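You operate a simulated robot arm through the tools that you are given. There is no shell and no other tool.

Carry out the task below with a simulated robot arm. There is one attempt and no reset: what you move stays moved.

TASK
Shake the white-capped tube and stand it back in its rack.
Fine: use the shaker: slide the blue block aside, work the lever till no dye lies at the bottom, slide the block back; the other tube stays in the rack, unmixed. Set down upright: what you pick out. Where these are worked on the way, their far stop is far enough and under half their travel is too little: blue block.

The check looks at the end state, three seconds after you hand in, the way a careful person would. Anything else that was tipped, shoved, dropped, spilled or broken makes it a failure.

THE ROBOT
A 6-joint arm with a two-finger gripper, fixed in place. Base frame: the origin is on the floor under the middle of its stand, x ahead of it, y to its left, z up; the work surface is at about z = 0.9. Readings come in m, degrees, newtons and seconds.
It reaches about 1.298 m from its shoulder. Its first joint turns from -149.0 to 149.0 degrees. Payload 1.57 kg.
The TCP is the grasp point between the finger pads, 0.021 m short of the fingertips. In the tool frame z runs along the fingers and y along their closing line. The gripper opens to 0.07 m; its body begins 0.05 m behind the TCP.
Orientation is told as [roll, pitch, yaw] about the base's x, y, z axes, in that order, counted from this pose: with the fingers straight down and closing along the base's y, the tool's x points along the base's -x, its y along +y and its z along -z.

THE INTERFACE
- The arm moves only by the tool nudge_tool. Its argument "steps" is a list that holds one entry, the list of rows, each a list of 7 numbers: the turn, a rotation vector about the tool's x, y, z in degrees, then the shift along the tool's x, y, z in m, then the finger opening in m, from 0 to 0.07. In form: [[[wx, wy, wz, x, y, z, hand], ...]]. A call has 1 to 20 rows; each row is the pose to reach, as a shift and turn from the pose commanded when the call began, along the tool's axes at that moment. A row lasts 0.2 s, in which the tool goes at most 0.05 m and 8.6 degrees; a call with a longer step from one row to the next is refused whole, and so is a gripper value outside its range. Where a pose cannot be reached the arm comes as near as it can. A force on the tool above 50 N (or 10 N above the force at the start of the call, whichever is more), or a blocked arm, ends the call early, and 0.2 s more pass. The fingers move at their own pace (about 0.1037 m/s each) and stop on an object; they squeeze with about 30 N. The grip force told is the motor's: it shows also when the fingers shut on nothing. Time passes only in rows, and 0.2 s behind the last, so rows that repeat a pose let the fingers close. It gives the time, the measured TCP pose, the force on the tool (base axes), the opening and the grip force at its end, in the units of the frame above (readings bear some noise), with the torque about the TCP (base axes, N m) and any sound that the robot's microphone picked up.
- Cameras (640 x 400 px; columns grow to the right, rows downward): "scene" is fixed at [0.3996, -0.4988, 1.6551]; the picture's right is [0.99, -0.12, 0.00], its down [-0.05, -0.40, -0.91] and it looks along [0.11, 0.91, -0.41] (base axes); focal length 309 px, centre (320, 200). "wrist" rides on the gripper at [0.079, 0.004, -0.081] in the tool frame; the picture's right is [-0.05, 1.00, 0.00], its down [-0.67, -0.04, -0.75] and it looks along [-0.74, -0.04, 0.67] (tool axes); focal length 256 px, centre (320, 200). There is no depth. A picture from a camera that has moved, and an enlarged one, comes with that camera's place and axes in the base frame and with its lens.
- get_image(camera): a new picture of that camera. The clock stands still meanwhile.
- slide_trunk(by): slides the trunk up (or, below 0, down) by that many m; the arm rides with it, the base frame stays. It gives what a move gives, with no picture.
- enlarge(camera, box): a new picture of the part [left, top, right, bottom] of that camera's present view, enlarged. The clock stands still meanwhile.
- close_job(): hands the job in; it is judged then, once.

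Nothing tells you positions but the pictures and the camera data. Unless the task says otherwise, let go and move clear before handing in.

The tools are called after "Request:" as a command line: name --argument value ..., lists and objects as JSON in quotes. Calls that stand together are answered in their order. nudge_tool: Moves the arm, as the interface text tells. Its arguments: {"type":"object","properties":{"steps":{"type":"array"}},"required":["steps"]} The other tools are called the same way: slide_trunk (by) moves the trunk up or down; get_image (camera) takes a picture; enlarge (camera, box) takes an enlarged picture of a part of a camera's view; close_job () hands the job in.

At the start:

```text
time_s: 0.0
tcp_pos: [0.1683, 0.7241, 1.1712]
tool_rot: [0.0, 0.0, 0.0]
ft_force: [-1.0, -0.2, 0.4]
torque: [-0.01, 0.02, -0.01]
opening: 0.0698
grip_force: 0.0
trunk travel left (down, up): [-0.853, 0.117]
```

scene: 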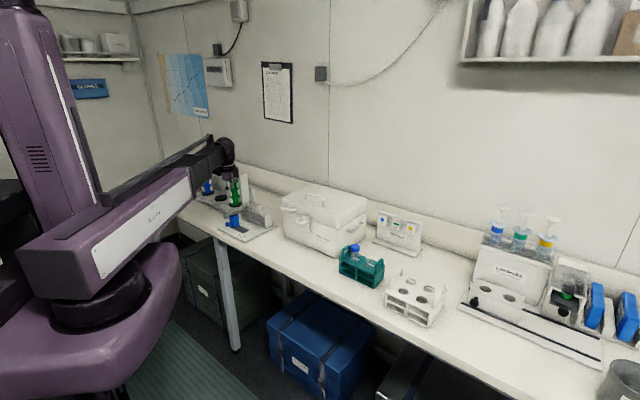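
wrist: 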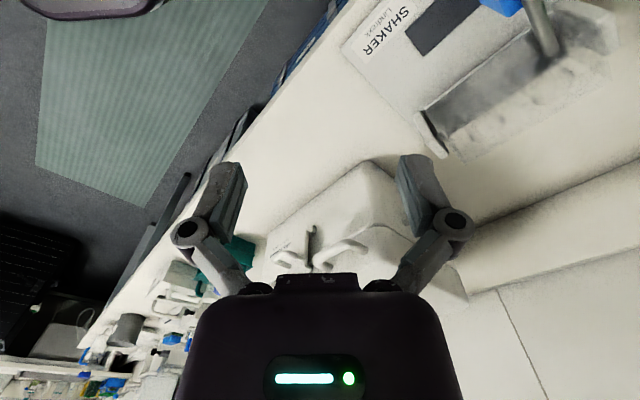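

I see a long bench with a shaker at the left end (labelled SHAKER), a teal rack with a blue-capped tube, a white rack, and other devices. I'll look closer at these before moving.

Request:
enlarge --camera "scene" --box '[170, 140, 310, 250]'

Request:
enlarge --camera "scene" --box '[310, 200, 470, 340]'

Request:
enlarge --camera "scene" --box '[440, 190, 640, 400]'

Request:
enlarge --camera "wrist" --box '[320, 0, 640, 200]'

Request:
enlarge --camera "wrist" --box '[0, 200, 320, 400]'

```text
3.64 times, centred on (240, 195) of scene
camera zoom: at [0.3996, -0.4988, 1.6551], right [0.99, -0.12, 0.0], down [-0.05, -0.4, -0.91], along [0.11, 0.91, -0.41], focal length 1124 px, centre (611, 218)
```

zoom: 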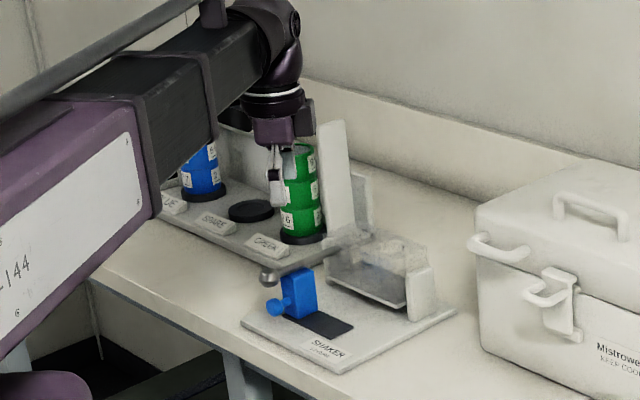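

```text
2.86 times, centred on (390, 270) of scene
camera zoom: at [0.3996, -0.4988, 1.6551], right [0.99, -0.12, 0.0], down [-0.05, -0.4, -0.91], along [0.11, 0.91, -0.41], focal length 884 px, centre (120, 0)
```

zoom: 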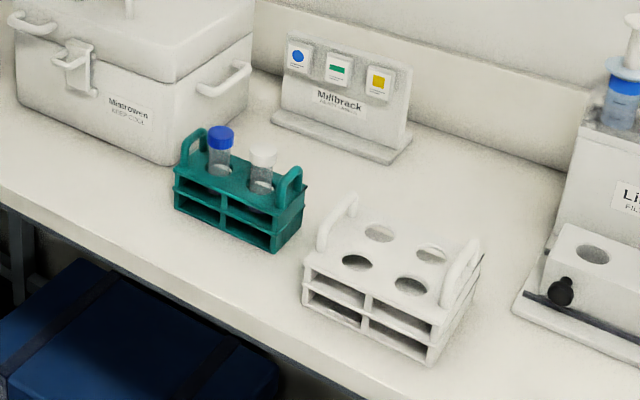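

```text
1.90 times, centred on (540, 295) of scene
camera zoom: at [0.3996, -0.4988, 1.6551], right [0.99, -0.12, 0.0], down [-0.05, -0.4, -0.91], along [0.11, 0.91, -0.41], focal length 589 px, centre (-99, 19)
```

zoom: 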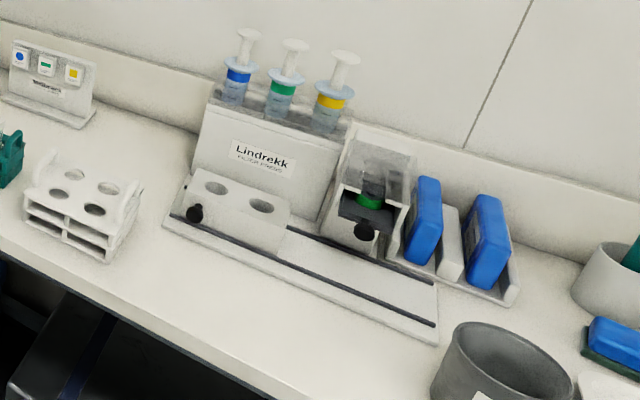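

```text
2.00 times, centred on (480, 100) of wrist
camera zoom: at [0.0877, 0.7281, 1.2538], right [0.05, 1.0, 0.0], down [0.67, -0.04, 0.75], along [0.74, -0.04, -0.67], focal length 512 px, centre (0, 400)
```

zoom: 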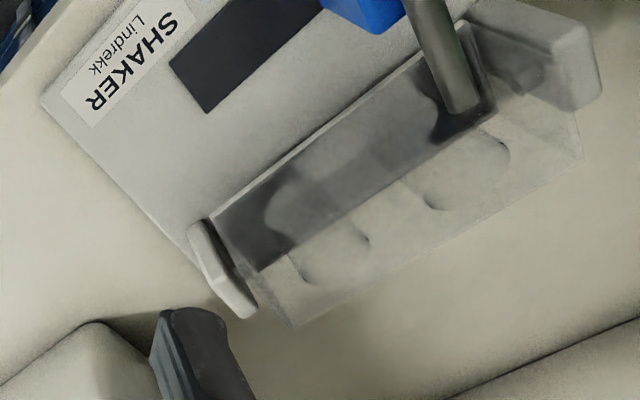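

```text
2.00 times, centred on (160, 300) of wrist
camera zoom: at [0.0877, 0.7281, 1.2538], right [0.05, 1.0, 0.0], down [0.67, -0.04, 0.75], along [0.74, -0.04, -0.67], focal length 512 px, centre (640, 0)
```

zoom: 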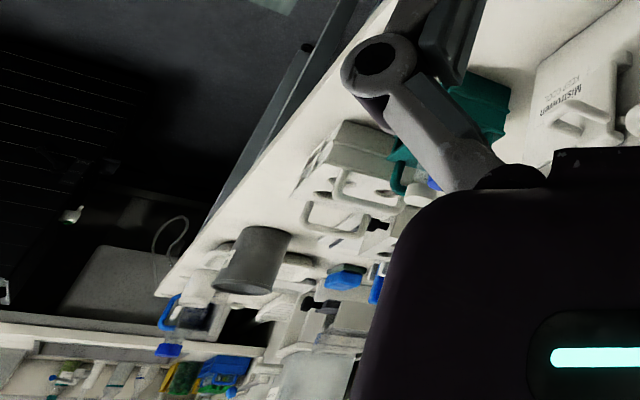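

The bench runs diagonally (about -45°) round the robot, with the shaker near (0.21, 0.87) and the teal rack near (0.69, 0.40). I'll raise the hand and turn it to look squarely at the shaker.

Request:
nudge_tool --steps '[[[0, 0, -5.6, 0.02, -0.012, -0.02, 0.07], [0, 0, -11.2, 0.05, -0.028, -0.04, 0.07], [0, 0, -16.9, 0.08, -0.045, -0.06, 0.07], [0, 0, -22.5, 0.11, -0.06, -0.08, 0.07], [0, 0, -28.1, 0.14, -0.075, -0.08, 0.07], [0, 0, -33.7, 0.165, -0.09, -0.08, 0.07], [0, 0, -39.4, 0.19, -0.104, -0.08, 0.07], [0, 0, -45, 0.21, -0.116, -0.08, 0.07]]]'

Request:
get_image --camera "wrist"

Request:
get_image --camera "scene"

```text
time_s: 1.8
tcp_pos: [-0.0423, 0.6068, 1.1713]
tool_rot: [-0.1, 0.0, 45.1]
ft_force: [0.0, -0.9, -0.4]
torque: [0.04, -0.02, 0.02]
opening: 0.07
grip_force: 0.0
out of reach, approached as far as the arm can: row 1, 2, 3, 4, 5, 6, 7, 8
trunk travel left (down, up): [-0.853, 0.117]
```

```text
taken
camera wrist: at [-0.1023, 0.5536, 1.2538], right [-0.67, 0.74, 0.0], down [0.49, 0.45, 0.75], along [0.55, 0.5, -0.67], focal length 256 px, centre (320, 200)
```

wrist: 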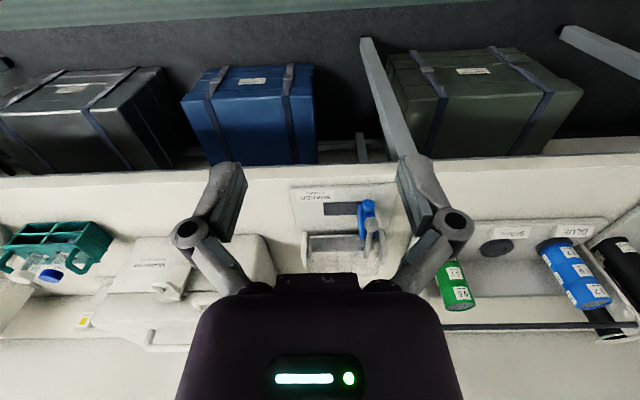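

```text
taken
```

scene: 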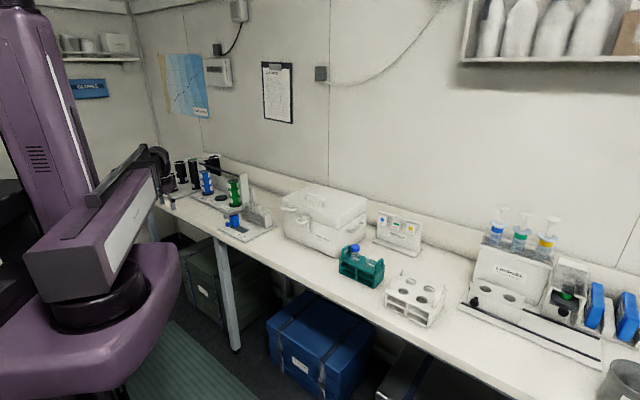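

The hand turned but did not rise, so height seems to come mainly from the trunk. I'll zoom in on the shaker and the rack from here.

Request:
enlarge --camera "wrist" --box '[270, 170, 430, 270]'

Request:
enlarge --camera "wrist" --box '[0, 200, 160, 300]'

Request:
enlarge --camera "scene" --box '[200, 180, 290, 250]'

Request:
enlarge --camera "scene" --box '[330, 235, 395, 290]'

```text
4.00 times, centred on (350, 220) of wrist
camera zoom: at [-0.1023, 0.5536, 1.2538], right [-0.67, 0.74, 0.0], down [0.49, 0.45, 0.75], along [0.55, 0.5, -0.67], focal length 1024 px, centre (200, 120)
```

zoom: 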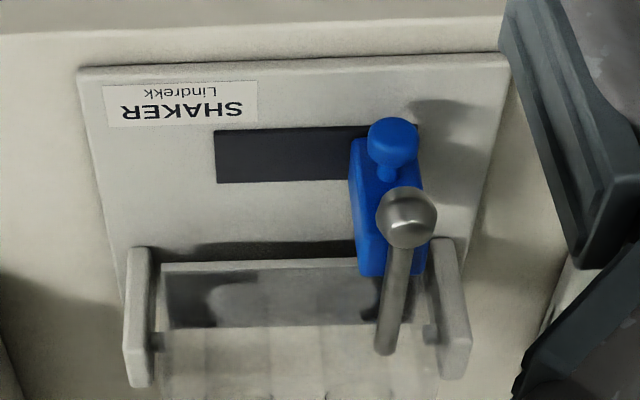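

```text
4.00 times, centred on (80, 250) of wrist
camera zoom: at [-0.1023, 0.5536, 1.2538], right [-0.67, 0.74, 0.0], down [0.49, 0.45, 0.75], along [0.55, 0.5, -0.67], focal length 1024 px, centre (1280, 0)
```

zoom: 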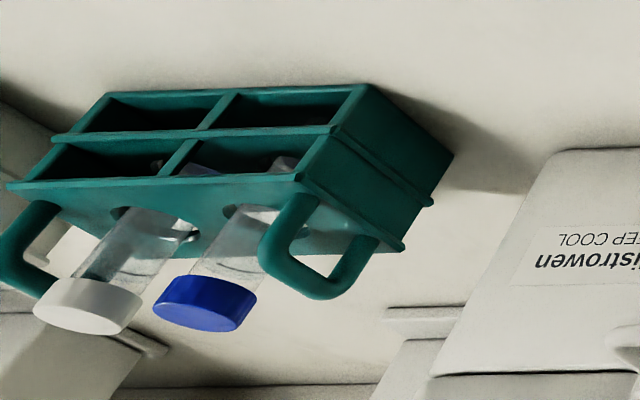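

```text
5.71 times, centred on (245, 215) of scene
camera zoom: at [0.3996, -0.4988, 1.6551], right [0.99, -0.12, 0.0], down [-0.05, -0.4, -0.91], along [0.11, 0.91, -0.41], focal length 1767 px, centre (749, 114)
```

zoom: 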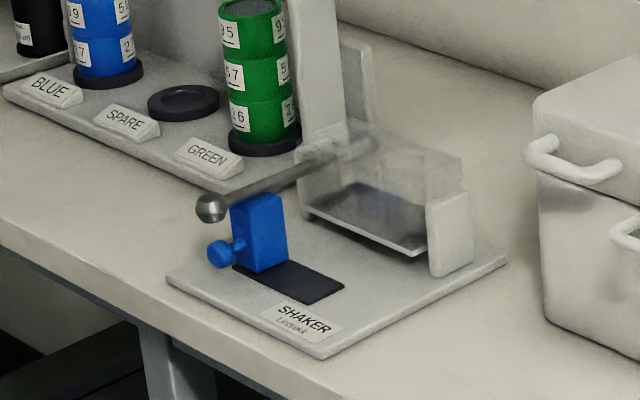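

```text
7.27 times, centred on (362, 262) of scene
camera zoom: at [0.3996, -0.4988, 1.6551], right [0.99, -0.12, 0.0], down [-0.05, -0.4, -0.91], along [0.11, 0.91, -0.41], focal length 2249 px, centre (11, -254)
```

zoom: 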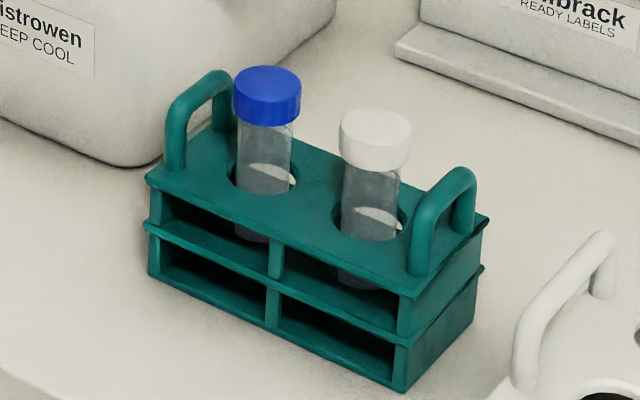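

The teal rack holds two tubes, blue cap on the far-left and white cap on the right. The shaker has a clear cradle, a lever with a ball, and the blue block under the lever at the -e1 end of its slot. I'll test whether the arm itself can change height here.

Request:
nudge_tool --steps '[[[0, 0, 0, 0, 0, 0.02, 0.07], [0, 0, 0, 0, 0, 0.04, 0.07]]]'

```text
time_s: 2.4
tcp_pos: [-0.0423, 0.6089, 1.1713]
tool_rot: [0.0, 0.0, 45.0]
ft_force: [0.2, 0.3, 0.0]
torque: [-0.03, 0.02, -0.01]
opening: 0.07
grip_force: 0.1
out of reach, approached as far as the arm can: row 1, 2
trunk travel left (down, up): [-0.853, 0.117]
```

Request:
nudge_tool --steps '[[[0, 0, 0, 0, 0, 0, 0.07]]]'

```text
time_s: 2.8
tcp_pos: [-0.041, 0.6081, 1.1713]
tool_rot: [0.1, 0.0, 45.1]
ft_force: [0.3, 0.2, -0.6]
torque: [0.0, -0.01, -0.01]
opening: 0.07
grip_force: 0.1
trunk travel left (down, up): [-0.853, 0.117]
```

Request:
enlarge --camera "wrist" --box '[295, 215, 395, 278]'

Request:
enlarge --camera "scene" --box '[225, 190, 275, 222]'

```text
6.35 times, centred on (345, 246) of wrist
camera zoom: at [-0.1018, 0.5542, 1.2537], right [-0.67, 0.74, 0.0], down [0.5, 0.45, 0.74], along [0.55, 0.5, -0.67], focal length 1625 px, centre (161, -95)
```

zoom: 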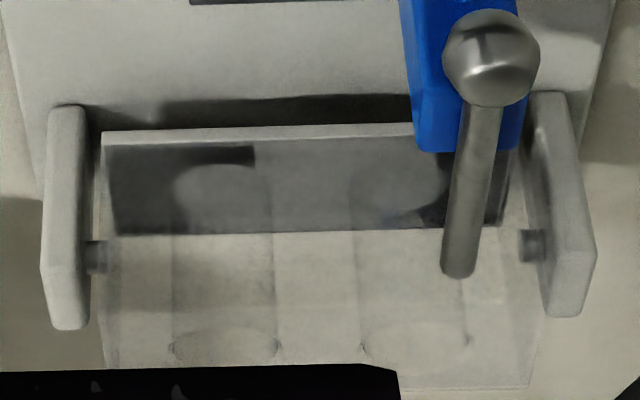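

```text
12.50 times, centred on (250, 206) of scene
camera zoom: at [0.3996, -0.4988, 1.6551], right [0.99, -0.12, 0.0], down [-0.05, -0.4, -0.91], along [0.11, 0.91, -0.41], focal length 3865 px, centre (1195, 125)
```

zoom: 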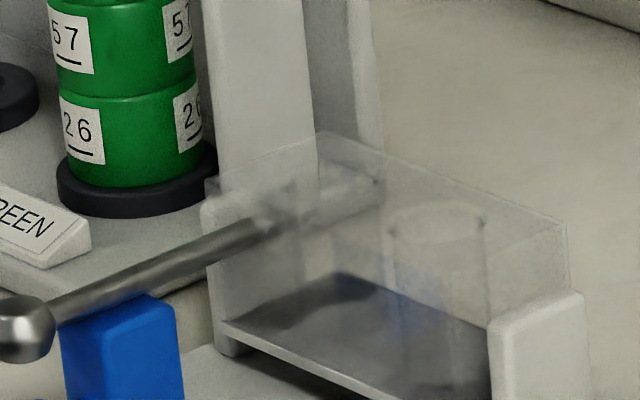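

The arm moves in a level plane and the trunk gives height. From triangulation the cradle bores are near bench coords p=-0.457 and p=-0.522, q=0.836, top at z≈0.996. Next I'll move across at this height to look at the teal rack.

Request:
nudge_tool --steps '[[[0, 0, 0, 0, -0.045, 0, 0.07], [0, 0, 0, 0, -0.09, 0, 0.07], [0, 0, 0, 0, -0.135, 0, 0.07], [0, 0, 0, 0, -0.18, 0, 0.07], [0, 0, 0, 0, -0.225, 0, 0.07], [0, 0, 0, 0, -0.27, 0, 0.07], [0, 0, 0, 0, -0.315, 0, 0.07], [0, 0, 0, 0, -0.36, 0, 0.07], [0, 0, 0, 0, -0.405, 0, 0.07], [0, 0, 0, 0, -0.45, 0, 0.07], [0, 0, 0, 0, -0.495, 0, 0.07], [0, 0, 0, 0, -0.54, 0, 0.07], [0, 0, 0, 0, -0.585, 0, 0.07], [0, 0, 0, 0, -0.62, 0, 0.07]]]'

Request:
get_image --camera "wrist"

Request:
get_image --camera "scene"

```text
time_s: 5.8
tcp_pos: [0.4885, 0.2122, 1.1719]
tool_rot: [0.1, 0.0, 44.9]
ft_force: [0.3, -0.4, 0.3]
torque: [0.01, 0.01, -0.02]
opening: 0.07
grip_force: 0.1
out of reach, approached as far as the arm can: row 4, 5, 6, 7, 8, 9, 10, 11, 12, 13, 14
trunk travel left (down, up): [-0.853, 0.117]
```

```text
taken
camera wrist: at [0.4291, 0.1593, 1.2539], right [-0.67, 0.74, 0.0], down [0.5, 0.45, 0.74], along [0.55, 0.5, -0.67], focal length 256 px, centre (320, 200)
```

wrist: 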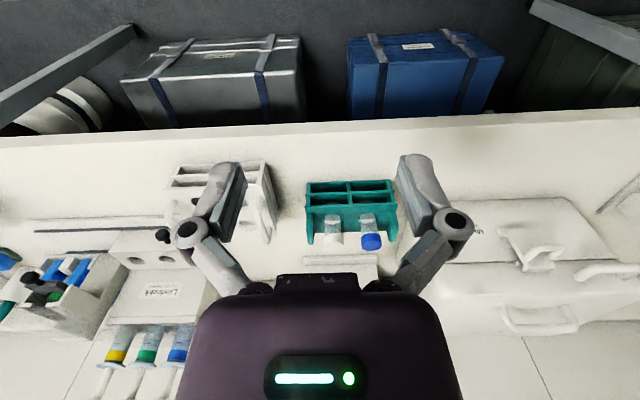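

```text
taken
```

scene: 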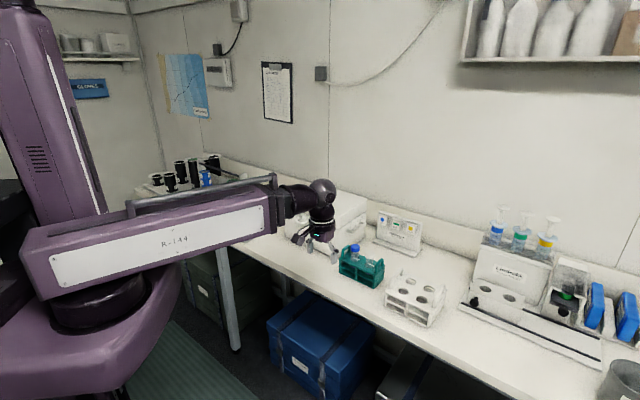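

Request:
enlarge --camera "wrist" --box '[295, 165, 407, 260]'

Request:
enlarge --camera "scene" --box '[335, 235, 395, 290]'

```text
4.21 times, centred on (351, 212) of wrist
camera zoom: at [0.4291, 0.1593, 1.2539], right [-0.67, 0.74, 0.0], down [0.5, 0.45, 0.74], along [0.55, 0.5, -0.67], focal length 1078 px, centre (190, 147)
```

zoom: 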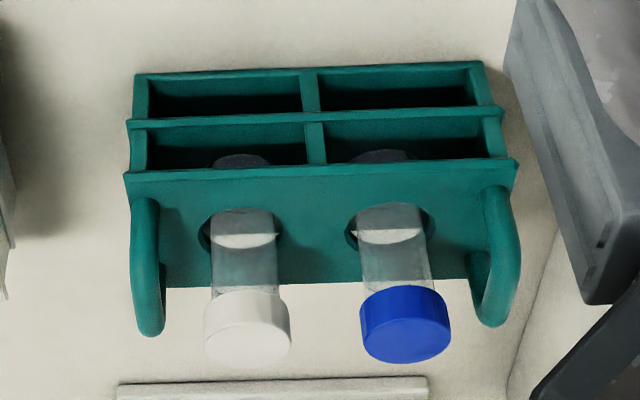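

```text
7.27 times, centred on (365, 262) of scene
camera zoom: at [0.3996, -0.4988, 1.6551], right [0.99, -0.12, 0.0], down [-0.05, -0.4, -0.91], along [0.11, 0.91, -0.41], focal length 2249 px, centre (-7, -254)
```

zoom: 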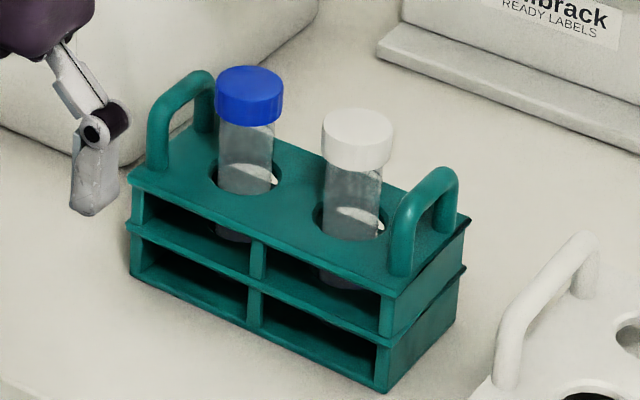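

The white cap's top sits near p=0.188, q=0.799, z≈1.02, and the tube rests on the rack's middle shelf. I'll turn the hand 90° so the fingers close front-to-back, clear of the neighbouring tube and the handle.

Request:
nudge_tool --steps '[[[0, 0, 8, 0, 0, 0, 0.07], [0, 0, 16, 0, 0, 0, 0.07], [0, 0, 24, 0, 0, 0, 0.07], [0, 0, 32, 0, 0, 0, 0.07], [0, 0, 40, 0, 0, 0, 0.07], [0, 0, 48, 0, 0, 0, 0.07], [0, 0, 56, 0, 0, 0, 0.07], [0, 0, 64, 0, 0, 0, 0.07], [0, 0, 72, 0, 0, 0, 0.07], [0, 0, 80, 0, 0, 0, 0.07], [0, 0, 86, 0, 0, 0, 0.07], [0, 0, 90, 0, 0, 0, 0.07]]]'

Request:
get_image --camera "scene"

```text
time_s: 8.4
tcp_pos: [0.4882, 0.2143, 1.1703]
tool_rot: [0.0, 0.0, -45.1]
ft_force: [0.2, -0.7, -0.1]
torque: [-0.02, -0.01, -0.02]
opening: 0.0703
grip_force: 0.0
trunk travel left (down, up): [-0.853, 0.117]
```

```text
taken
```

scene: 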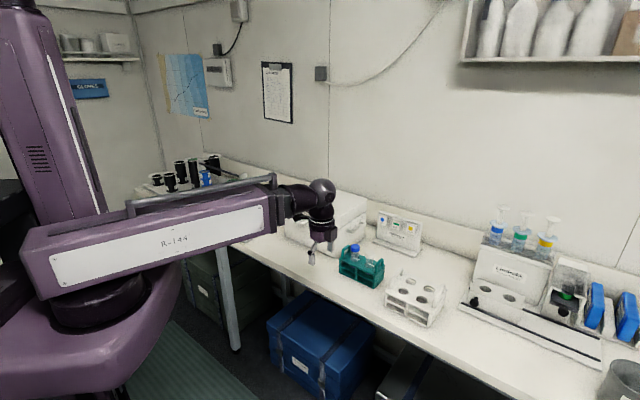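

Request:
nudge_tool --steps '[[[0, 0, 0, 0.001, 0.043, 0, 0.07], [0, 0, 0, 0.002, 0.086, 0, 0.07], [0, 0, 0, 0.003, 0.129, 0, 0.07], [0, 0, 0, 0.004, 0.172, 0, 0.07], [0, 0, 0, 0.005, 0.215, 0, 0.07], [0, 0, 0, 0.0057, 0.258, 0, 0.07], [0, 0, 0, 0.0057, 0.302, 0, 0.07], [0, 0, 0, 0.0057, 0.302, 0, 0.07]]]'

Request:
get_image --camera "wrist"

Request:
get_image --camera "scene"

```text
time_s: 10.2
tcp_pos: [0.6939, 0.4317, 1.1719]
tool_rot: [0.0, 0.0, -45.0]
ft_force: [-0.4, -0.9, -0.3]
torque: [0.03, 0.0, 0.03]
opening: 0.0699
grip_force: 0.1
trunk travel left (down, up): [-0.853, 0.117]
```

```text
taken
camera wrist: at [0.6412, 0.4899, 1.2543], right [0.74, 0.67, 0.0], down [0.45, -0.5, 0.75], along [0.5, -0.55, -0.67], focal length 256 px, centre (320, 200)
```

wrist: 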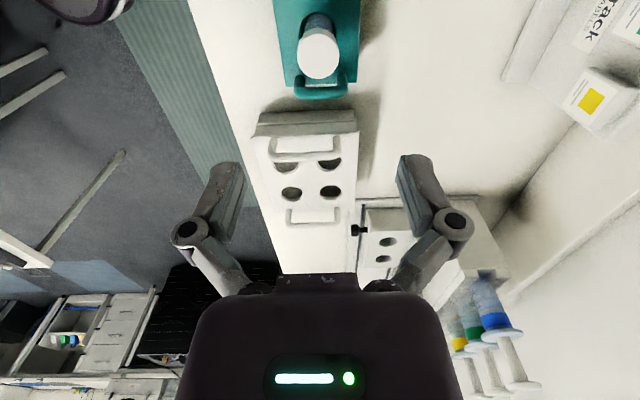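

```text
taken
```

scene: 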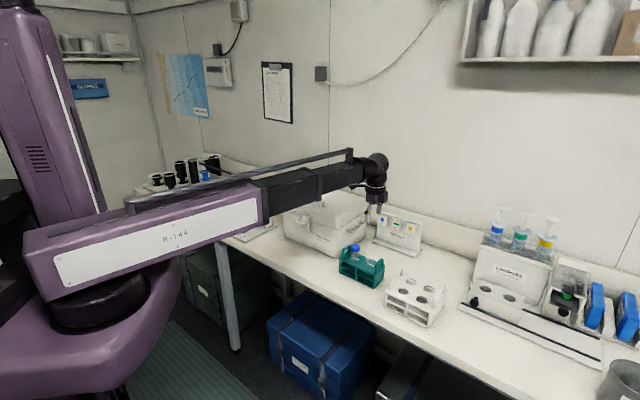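

Request:
enlarge --camera "wrist" --box '[260, 0, 388, 100]'

```text
4.00 times, centred on (324, 50) of wrist
camera zoom: at [0.6412, 0.4899, 1.2543], right [0.74, 0.67, 0.0], down [0.45, -0.5, 0.75], along [0.5, -0.55, -0.67], focal length 1024 px, centre (304, 800)
```

zoom: 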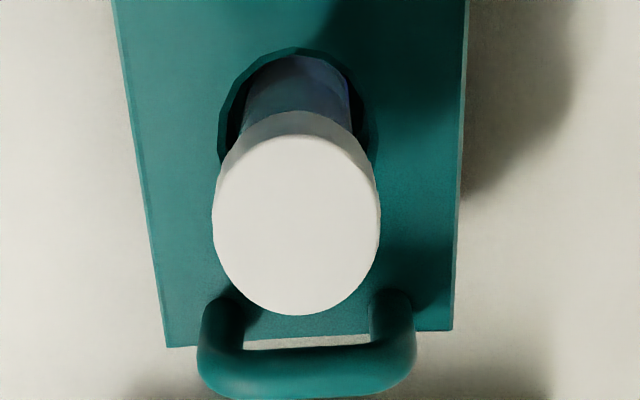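

The cap is almost under the fingers (p≈0.187, q≈0.794). I'll correct by a millimetre or two and lower the trunk in two stages.

Request:
nudge_tool --steps '[[[0, 0, 0, -0.0015, -0.0015, 0, 0.07], [0, 0, 0, -0.0015, -0.0015, 0, 0.07]]]'

Request:
slide_trunk --by -0.11

Request:
get_image --camera "wrist"

Request:
enlarge --camera "scene" --box '[310, 150, 430, 300]'

```text
time_s: 10.8
tcp_pos: [0.6957, 0.4289, 1.1705]
tool_rot: [0.1, -0.1, -45.0]
ft_force: [0.0, 1.0, -0.1]
torque: [-0.01, 0.01, -0.01]
opening: 0.0701
grip_force: 0.1
trunk travel left (down, up): [-0.853, 0.117]
```

```text
time_s: 12.2
tcp_pos: [0.6957, 0.429, 1.0614]
tool_rot: [0.0, 0.0, -45.0]
ft_force: [0.7, -0.3, 0.4]
torque: [0.02, 0.05, 0.02]
opening: 0.0701
grip_force: 0.1
trunk travel left (down, up): [-0.743, 0.227]
```

```text
taken
camera wrist: at [0.6419, 0.488, 1.1439], right [0.74, 0.67, 0.0], down [0.45, -0.5, 0.74], along [0.5, -0.55, -0.67], focal length 256 px, centre (320, 200)
```

wrist: 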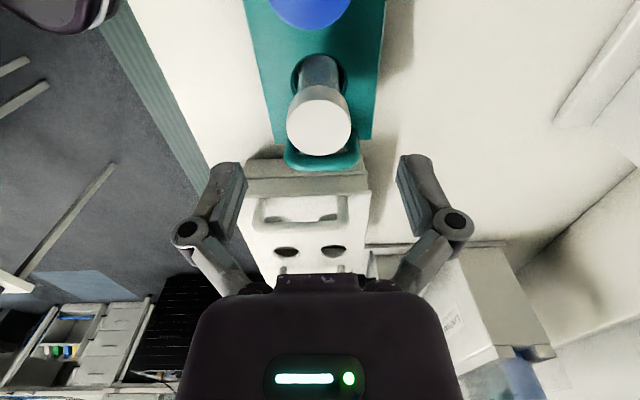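

```text
2.67 times, centred on (370, 225) of scene
camera zoom: at [0.3996, -0.4988, 1.6551], right [0.99, -0.12, 0.0], down [-0.05, -0.4, -0.91], along [0.11, 0.91, -0.41], focal length 825 px, centre (187, 133)
```

zoom: 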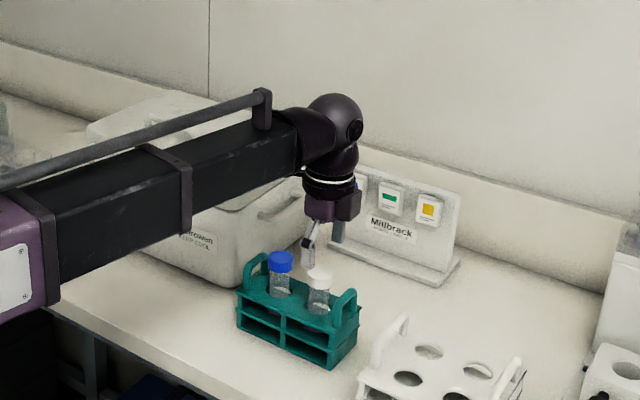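

Request:
slide_trunk --by -0.049

Request:
get_image --camera "wrist"

Request:
enlarge --camera "scene" --box '[335, 225, 395, 280]'

```text
time_s: 13.1
tcp_pos: [0.6948, 0.4298, 1.0137]
tool_rot: [0.0, 0.0, -45.0]
ft_force: [-0.6, 0.9, 0.3]
torque: [0.01, 0.01, -0.01]
opening: 0.0699
grip_force: 0.2
trunk travel left (down, up): [-0.694, 0.276]
```

```text
taken
camera wrist: at [0.6418, 0.488, 1.0949], right [0.74, 0.67, 0.0], down [0.45, -0.5, 0.74], along [0.5, -0.55, -0.67], focal length 256 px, centre (320, 200)
```

wrist: 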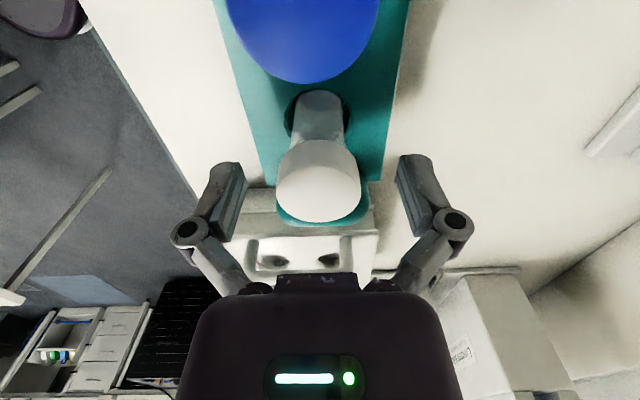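

```text
7.27 times, centred on (365, 252) of scene
camera zoom: at [0.3996, -0.4988, 1.6551], right [0.99, -0.12, 0.0], down [-0.05, -0.4, -0.91], along [0.11, 0.91, -0.41], focal length 2249 px, centre (-7, -182)
```

zoom: 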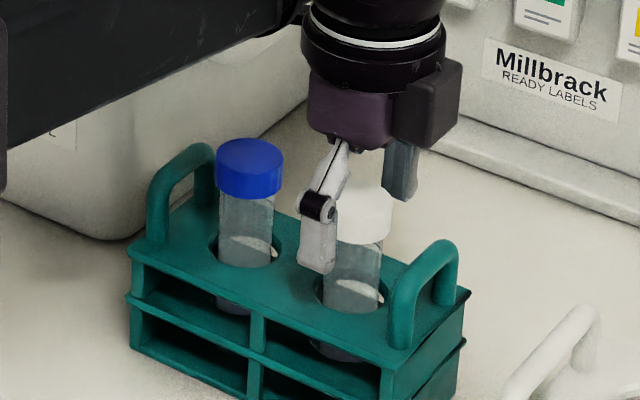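

The cap is centred between the fingers, with the TCP just below its top. Closing now.

Request:
nudge_tool --steps '[[[0, 0, 0, 0, 0, 0, 0.02], [0, 0, 0, 0, 0, 0, 0.02], [0, 0, 0, 0, 0, 0, 0.02]]]'

Request:
get_image --camera "wrist"

```text
time_s: 13.9
tcp_pos: [0.6944, 0.4284, 1.012]
tool_rot: [0.0, 0.0, -45.0]
ft_force: [0.1, -1.1, 4.9]
torque: [0.0, -0.01, -0.01]
opening: 0.0329
grip_force: 30.0
trunk travel left (down, up): [-0.694, 0.276]
```

```text
taken
camera wrist: at [0.6416, 0.4879, 1.0952], right [0.74, 0.67, 0.0], down [0.45, -0.5, 0.75], along [0.5, -0.55, -0.67], focal length 256 px, centre (320, 200)
```

wrist: 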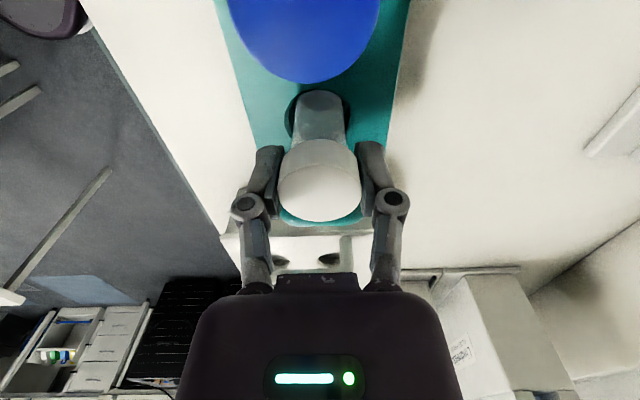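

Request:
slide_trunk --by 0.1

Request:
enlarge --camera "scene" --box '[325, 195, 415, 290]'

Request:
get_image --camera "wrist"

```text
time_s: 15.3
tcp_pos: [0.6954, 0.4296, 1.1131]
tool_rot: [0.0, 0.0, -45.0]
ft_force: [0.0, 0.2, -0.5]
torque: [-0.04, 0.03, -0.02]
opening: 0.0329
grip_force: 30.8
trunk travel left (down, up): [-0.794, 0.176]
```

```text
4.21 times, centred on (370, 242) of scene
camera zoom: at [0.3996, -0.4988, 1.6551], right [0.99, -0.12, 0.0], down [-0.05, -0.4, -0.91], along [0.11, 0.91, -0.41], focal length 1302 px, centre (110, 21)
```

zoom: 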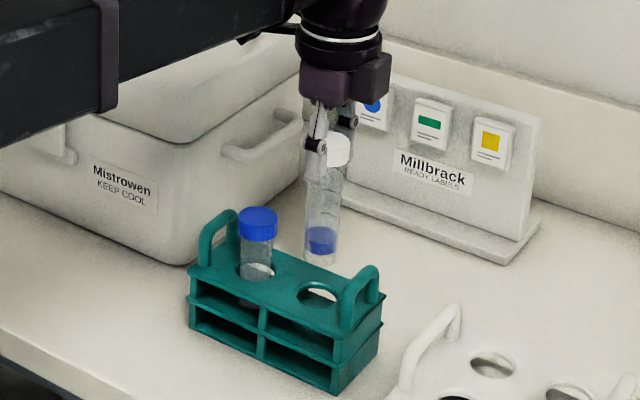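

```text
taken
camera wrist: at [0.642, 0.4882, 1.1947], right [0.74, 0.67, 0.0], down [0.45, -0.5, 0.74], along [0.5, -0.55, -0.67], focal length 256 px, centre (320, 200)
```

wrist: 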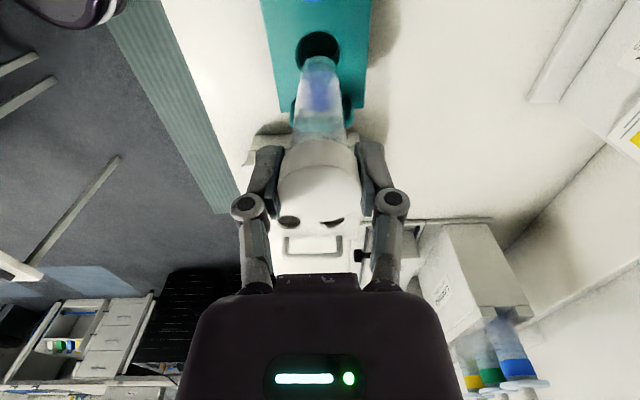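

The tube is out, and blue dye is visible lying at its bottom. I'll take a closer look at it to measure its length.

Request:
enlarge --camera "scene" --box '[355, 220, 400, 262]'

```text
9.52 times, centred on (378, 241) of scene
camera zoom: at [0.3996, -0.4988, 1.6551], right [0.99, -0.12, 0.0], down [-0.05, -0.4, -0.91], along [0.11, 0.91, -0.41], focal length 2945 px, centre (-228, -190)
```

zoom: 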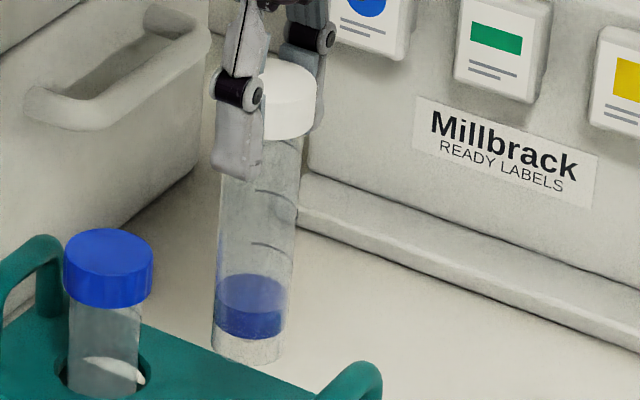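

Request:
slide_trunk --by 0.165

Request:
nudge_tool --steps '[[[0, 0, 0, 0, -0.045, 0, 0.02], [0, 0, 0, 0, -0.092, 0, 0.02], [0, 0, 0, 0, -0.14, 0, 0.02], [0, 0, 0, 0, -0.188, 0, 0.02], [0, 0, -6, 0.046, -0.19, 0, 0.02], [0, 0, -12, 0.092, -0.19, 0, 0.02], [0, 0, -18, 0.138, -0.19, 0, 0.02], [0, 0, -24, 0.184, -0.19, 0, 0.02], [0, 0, -30, 0.23, -0.19, 0, 0.02], [0, 0, -36, 0.276, -0.19, 0, 0.02], [0, 0, -42, 0.322, -0.19, 0, 0.02], [0, 0, -48, 0.368, -0.19, 0, 0.02], [0, 0, -54, 0.414, -0.19, 0, 0.02], [0, 0, -61, 0.46, -0.19, 0, 0.02], [0, 0, -68, 0.506, -0.19, 0, 0.02], [0, 0, -75, 0.552, -0.19, 0, 0.02], [0, 0, -82, 0.598, -0.19, 0, 0.02], [0, 0, -90, 0.645, -0.19, 0, 0.02]]]'

Request:
get_image --camera "wrist"

Request:
get_image --camera "scene"

```text
time_s: 17.1
tcp_pos: [0.6961, 0.4287, 1.2776]
tool_rot: [0.0, 0.0, -45.1]
ft_force: [1.0, -0.8, -0.5]
torque: [-0.02, 0.01, -0.01]
opening: 0.0327
grip_force: 29.8
trunk travel left (down, up): [-0.959, 0.011]
```

```text
time_s: 20.9
tcp_pos: [0.1038, 0.7514, 1.2772]
tool_rot: [-0.2, 0.1, 45.1]
ft_force: [-0.7, 0.2, -1.3]
torque: [0.02, 0.0, 0.03]
opening: 0.0332
grip_force: 30.0
trunk travel left (down, up): [-0.959, 0.011]
```

```text
taken
camera wrist: at [0.0436, 0.6977, 1.3593], right [-0.67, 0.74, 0.0], down [0.49, 0.45, 0.74], along [0.55, 0.5, -0.67], focal length 256 px, centre (320, 200)
```

wrist: 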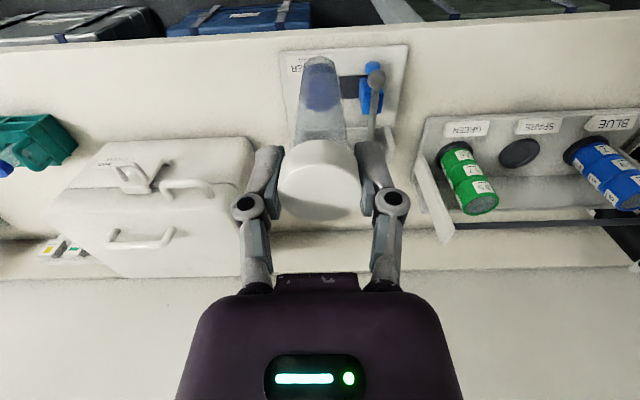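

```text
taken
```

scene: 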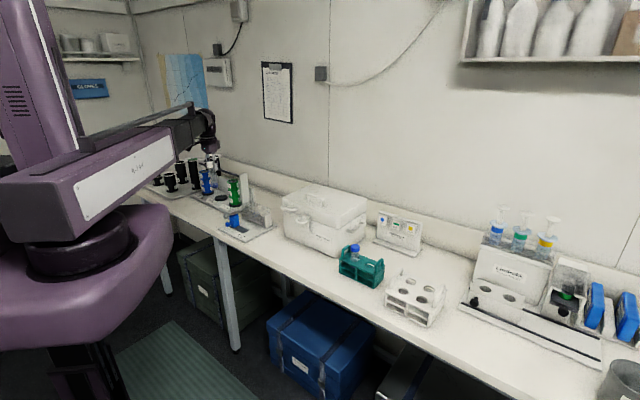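

Request:
enlarge --camera "wrist" --box '[270, 40, 420, 150]'

```text
3.64 times, centred on (345, 95) of wrist
camera zoom: at [0.0436, 0.6977, 1.3593], right [-0.67, 0.74, 0.0], down [0.49, 0.45, 0.74], along [0.55, 0.5, -0.67], focal length 931 px, centre (229, 582)
```

zoom: 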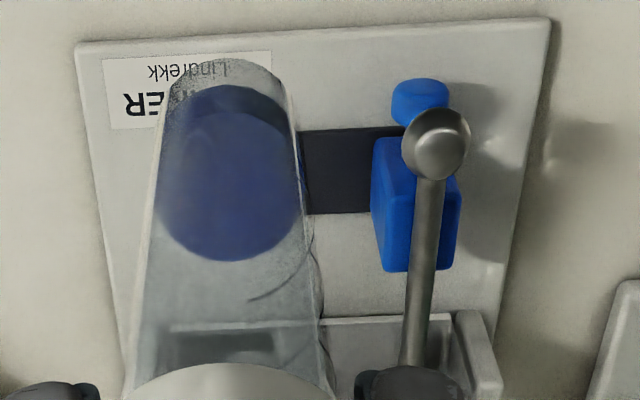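

Request:
nudge_tool --steps '[[[0, 0, 0, -0.02, -0.04, 0, 0.02], [0, 0, 0, -0.04, -0.08, 0, 0.02], [0, 0, 0, -0.06, -0.12, 0, 0.02], [0, 0, 0, -0.075, -0.16, 0, 0.02], [0, 0, 0, -0.075, -0.16, 0, 0.02]]]'

Request:
get_image --camera "wrist"

Request:
enlarge --camera "wrist" --box '[370, 60, 500, 150]'

```text
time_s: 22.1
tcp_pos: [0.2708, 0.6902, 1.2777]
tool_rot: [0.0, 0.0, 45.0]
ft_force: [-0.1, 0.9, -0.3]
torque: [-0.01, 0.04, 0.0]
opening: 0.0331
grip_force: 30.0
trunk travel left (down, up): [-0.959, 0.011]
```

```text
taken
camera wrist: at [0.2108, 0.6372, 1.3597], right [-0.67, 0.74, 0.0], down [0.5, 0.45, 0.74], along [0.55, 0.5, -0.67], focal length 256 px, centre (320, 200)
```

wrist: 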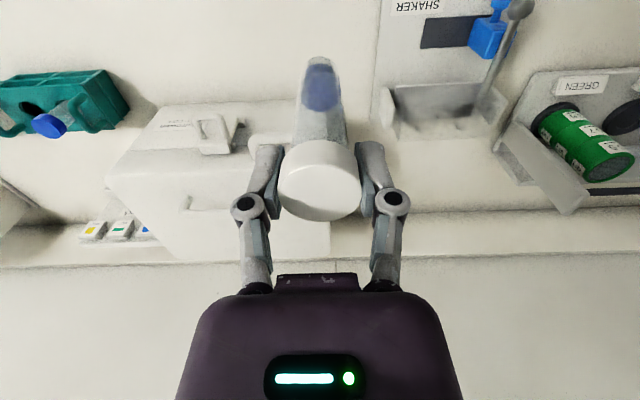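

```text
4.44 times, centred on (435, 105) of wrist
camera zoom: at [0.2108, 0.6372, 1.3597], right [-0.67, 0.74, 0.0], down [0.5, 0.45, 0.74], along [0.55, 0.5, -0.67], focal length 1138 px, centre (-191, 622)
```

zoom: 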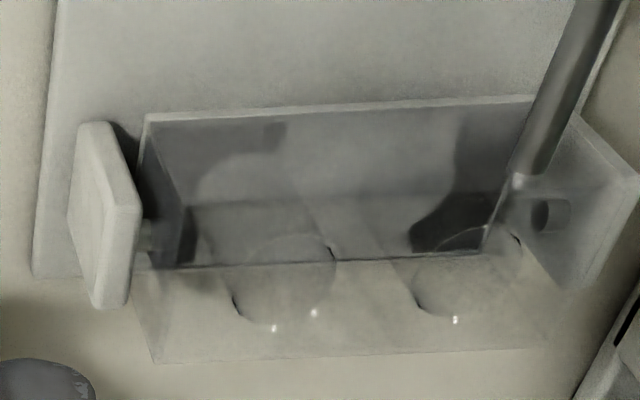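

The cradle's +p bore comes out at p≈-0.459, q≈0.832, top z≈0.998, about 37 mm wide. I'll move the tube above it.

Request:
nudge_tool --steps '[[[0, 0, 0, -0.0305, 0.0325, 0, 0.02], [0, 0, 0, -0.061, 0.065, 0, 0.02], [0, 0, 0, -0.0915, 0.0975, 0, 0.02], [0, 0, 0, -0.122, 0.13, 0, 0.02], [0, 0, 0, -0.1525, 0.1624, 0, 0.02], [0, 0, 0, -0.1525, 0.1624, 0, 0.02]]]'

Request:
slide_trunk --by -0.145

Request:
get_image --camera "wrist"

Request:
enlarge --camera "scene" --box '[205, 140, 295, 240]'

```text
time_s: 23.5
tcp_pos: [0.2632, 0.9124, 1.2774]
tool_rot: [0.0, 0.0, 45.0]
ft_force: [0.3, -0.4, -0.9]
torque: [0.04, 0.02, 0.05]
opening: 0.0331
grip_force: 30.4
trunk travel left (down, up): [-0.959, 0.011]
```

```text
time_s: 25.2
tcp_pos: [0.2638, 0.9133, 1.1318]
tool_rot: [0.1, -0.1, 45.0]
ft_force: [-0.1, -0.1, -1.6]
torque: [0.0, 0.03, 0.02]
opening: 0.033
grip_force: 29.7
trunk travel left (down, up): [-0.814, 0.156]
```

```text
taken
camera wrist: at [0.2037, 0.8604, 1.2149], right [-0.67, 0.74, 0.0], down [0.5, 0.45, 0.74], along [0.55, 0.5, -0.67], focal length 256 px, centre (320, 200)
```

wrist: 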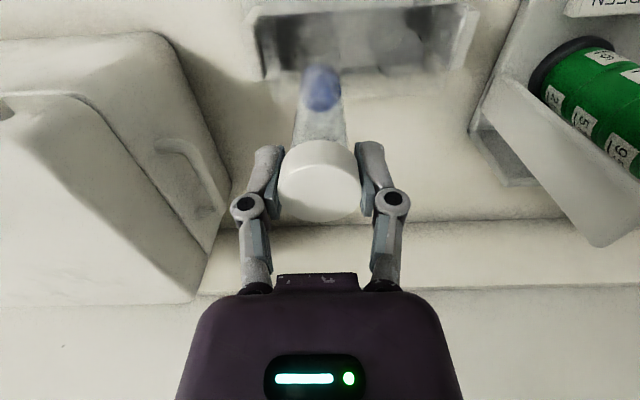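

```text
4.00 times, centred on (250, 190) of scene
camera zoom: at [0.3996, -0.4988, 1.6551], right [0.99, -0.12, 0.0], down [-0.05, -0.4, -0.91], along [0.11, 0.91, -0.41], focal length 1237 px, centre (600, 240)
```

zoom: 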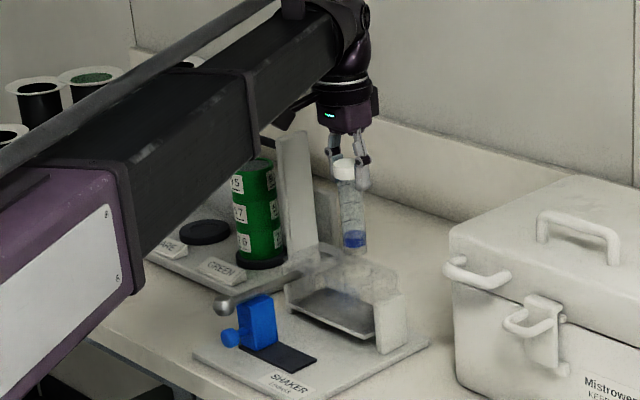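

Request:
enlarge --camera "scene" --box '[230, 170, 275, 225]'

Request:
enlarge --camera "wrist" --box '[250, 0, 400, 110]'

```text
7.27 times, centred on (252, 198) of scene
camera zoom: at [0.3996, -0.4988, 1.6551], right [0.99, -0.12, 0.0], down [-0.05, -0.4, -0.91], along [0.11, 0.91, -0.41], focal length 2249 px, centre (811, 218)
```

zoom: 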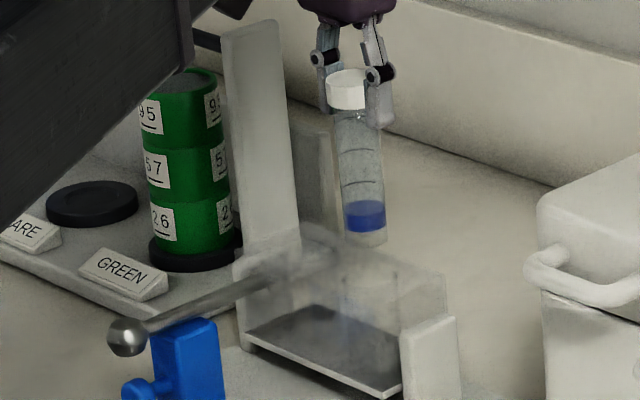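

```text
3.64 times, centred on (325, 55) of wrist
camera zoom: at [0.2037, 0.8604, 1.2149], right [-0.67, 0.74, 0.0], down [0.5, 0.45, 0.74], along [0.55, 0.5, -0.67], focal length 931 px, centre (302, 727)
```

zoom: 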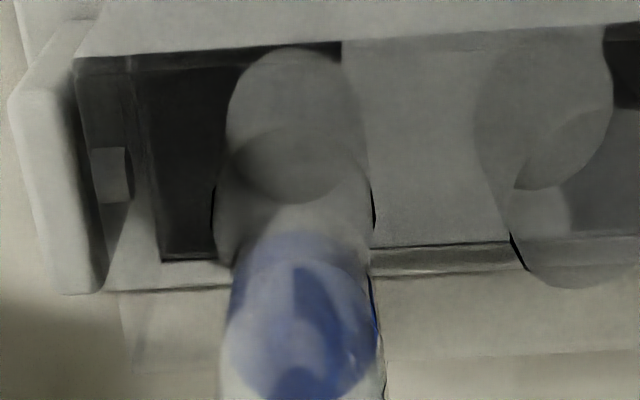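

The tube lines up with the bore within a couple of millimetres. I'll lower it in stages and watch the forces.

Request:
slide_trunk --by -0.04

Request:
enlarge --camera "scene" --box '[230, 170, 275, 225]'

Request:
get_image --camera "wrist"

```text
time_s: 26.1
tcp_pos: [0.2639, 0.9142, 1.092]
tool_rot: [-0.1, 0.0, 45.1]
ft_force: [-0.2, 0.2, -0.8]
torque: [-0.01, -0.03, -0.02]
opening: 0.0331
grip_force: 29.7
trunk travel left (down, up): [-0.774, 0.196]
```

```text
7.27 times, centred on (252, 198) of scene
camera zoom: at [0.3996, -0.4988, 1.6551], right [0.99, -0.12, 0.0], down [-0.05, -0.4, -0.91], along [0.11, 0.91, -0.41], focal length 2249 px, centre (811, 218)
```

zoom: 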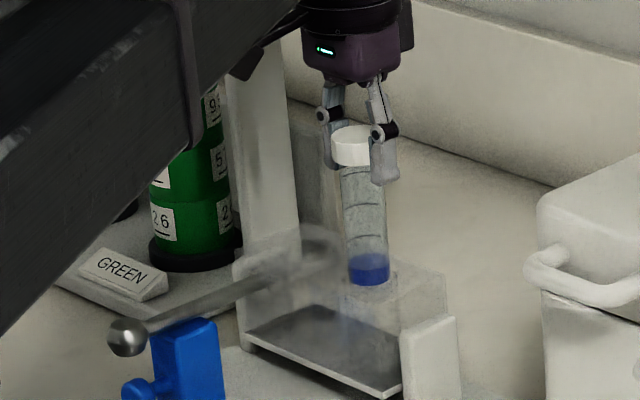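

```text
taken
camera wrist: at [0.2037, 0.8603, 1.1748], right [-0.67, 0.74, 0.0], down [0.5, 0.45, 0.74], along [0.55, 0.5, -0.67], focal length 256 px, centre (320, 200)
```

wrist: 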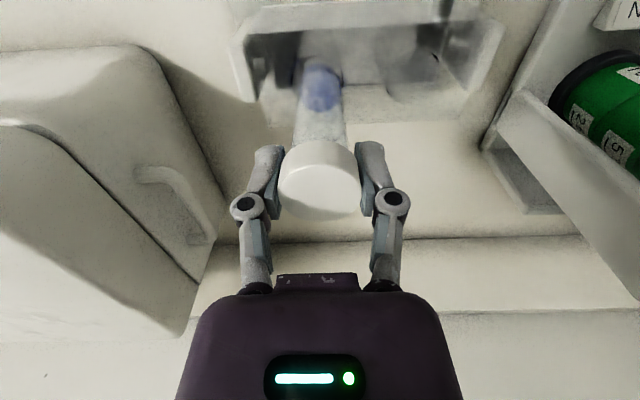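

Request:
slide_trunk --by -0.03

Request:
enlarge --camera "scene" --box '[230, 170, 275, 225]'

Request:
enlarge --camera "wrist" --box '[220, 0, 420, 140]'

```text
time_s: 26.8
tcp_pos: [0.2633, 0.9133, 1.0623]
tool_rot: [0.0, 0.0, 45.1]
ft_force: [-0.4, 0.2, -0.2]
torque: [-0.01, 0.0, -0.03]
opening: 0.033
grip_force: 30.4
trunk travel left (down, up): [-0.744, 0.226]
```

```text
7.27 times, centred on (252, 198) of scene
camera zoom: at [0.3996, -0.4988, 1.6551], right [0.99, -0.12, 0.0], down [-0.05, -0.4, -0.91], along [0.11, 0.91, -0.41], focal length 2249 px, centre (811, 218)
```

zoom: 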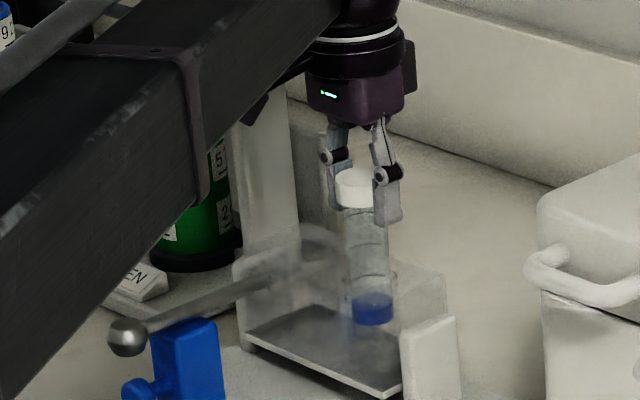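

```text
2.86 times, centred on (320, 70) of wrist
camera zoom: at [0.2037, 0.8603, 1.1448], right [-0.67, 0.74, 0.0], down [0.5, 0.45, 0.74], along [0.55, 0.5, -0.67], focal length 731 px, centre (320, 571)
```

zoom: 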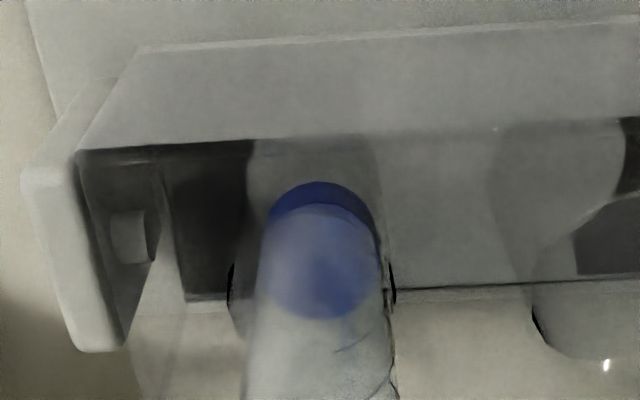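

Request:
nudge_tool --steps '[[[0, 0, 0, 0, -0.002, 0, 0.02], [0, 0, 0, 0, -0.002, 0, 0.02]]]'

Request:
slide_trunk --by -0.012

Request:
slide_trunk --by -0.004

Request:
enlarge --camera "scene" --box '[230, 170, 275, 225]'

```text
time_s: 27.4
tcp_pos: [0.2643, 0.9129, 1.062]
tool_rot: [0.0, 0.0, 45.0]
ft_force: [0.3, 0.2, -0.2]
torque: [0.02, -0.02, -0.02]
opening: 0.0331
grip_force: 30.1
trunk travel left (down, up): [-0.744, 0.226]
```

```text
time_s: 28.0
tcp_pos: [0.2653, 0.9139, 1.0516]
tool_rot: [0.0, 0.0, 45.0]
ft_force: [0.7, 0.0, -0.4]
torque: [0.01, 0.02, 0.04]
opening: 0.033
grip_force: 30.1
trunk travel left (down, up): [-0.732, 0.238]
```

```text
time_s: 28.6
tcp_pos: [0.2658, 0.9121, 1.0464]
tool_rot: [0.0, 0.0, 44.9]
ft_force: [0.3, -0.2, -0.8]
torque: [0.0, 0.0, 0.01]
opening: 0.033
grip_force: 29.7
trunk travel left (down, up): [-0.728, 0.242]
```

```text
7.27 times, centred on (252, 198) of scene
camera zoom: at [0.3996, -0.4988, 1.6551], right [0.99, -0.12, 0.0], down [-0.05, -0.4, -0.91], along [0.11, 0.91, -0.41], focal length 2249 px, centre (811, 218)
```

zoom: 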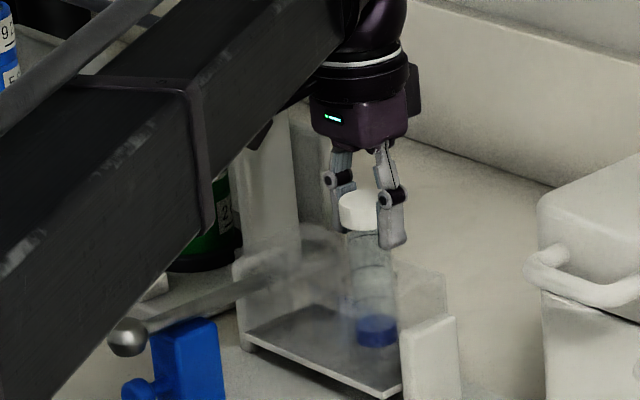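

Request:
slide_trunk --by -0.004

Request:
slide_trunk --by -0.003

Request:
enlarge --camera "scene" --box '[238, 190, 270, 218]'

```text
time_s: 29.1
tcp_pos: [0.2649, 0.911, 1.0441]
tool_rot: [0.0, -0.2, 44.9]
ft_force: [1.1, 3.4, 12.0]
torque: [0.26, -0.08, -0.02]
opening: 0.0332
grip_force: 30.2
trunk travel left (down, up): [-0.724, 0.246]
```

```text
time_s: 29.6
tcp_pos: [0.2643, 0.9106, 1.0406]
tool_rot: [0.0, 0.1, 45.0]
ft_force: [-1.7, 0.3, 15.0]
torque: [-0.06, 0.15, -0.01]
opening: 0.0326
grip_force: 30.4
trunk travel left (down, up): [-0.721, 0.249]
```

```text
14.29 times, centred on (254, 204) of scene
camera zoom: at [0.3996, -0.4988, 1.6551], right [0.99, -0.12, 0.0], down [-0.05, -0.4, -0.91], along [0.11, 0.91, -0.41], focal length 4417 px, centre (1263, 143)
```

zoom: 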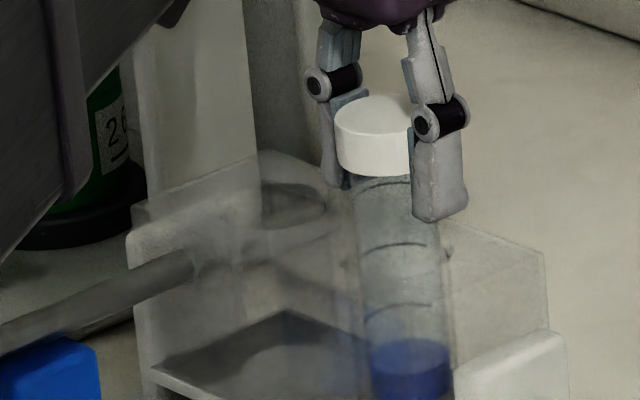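

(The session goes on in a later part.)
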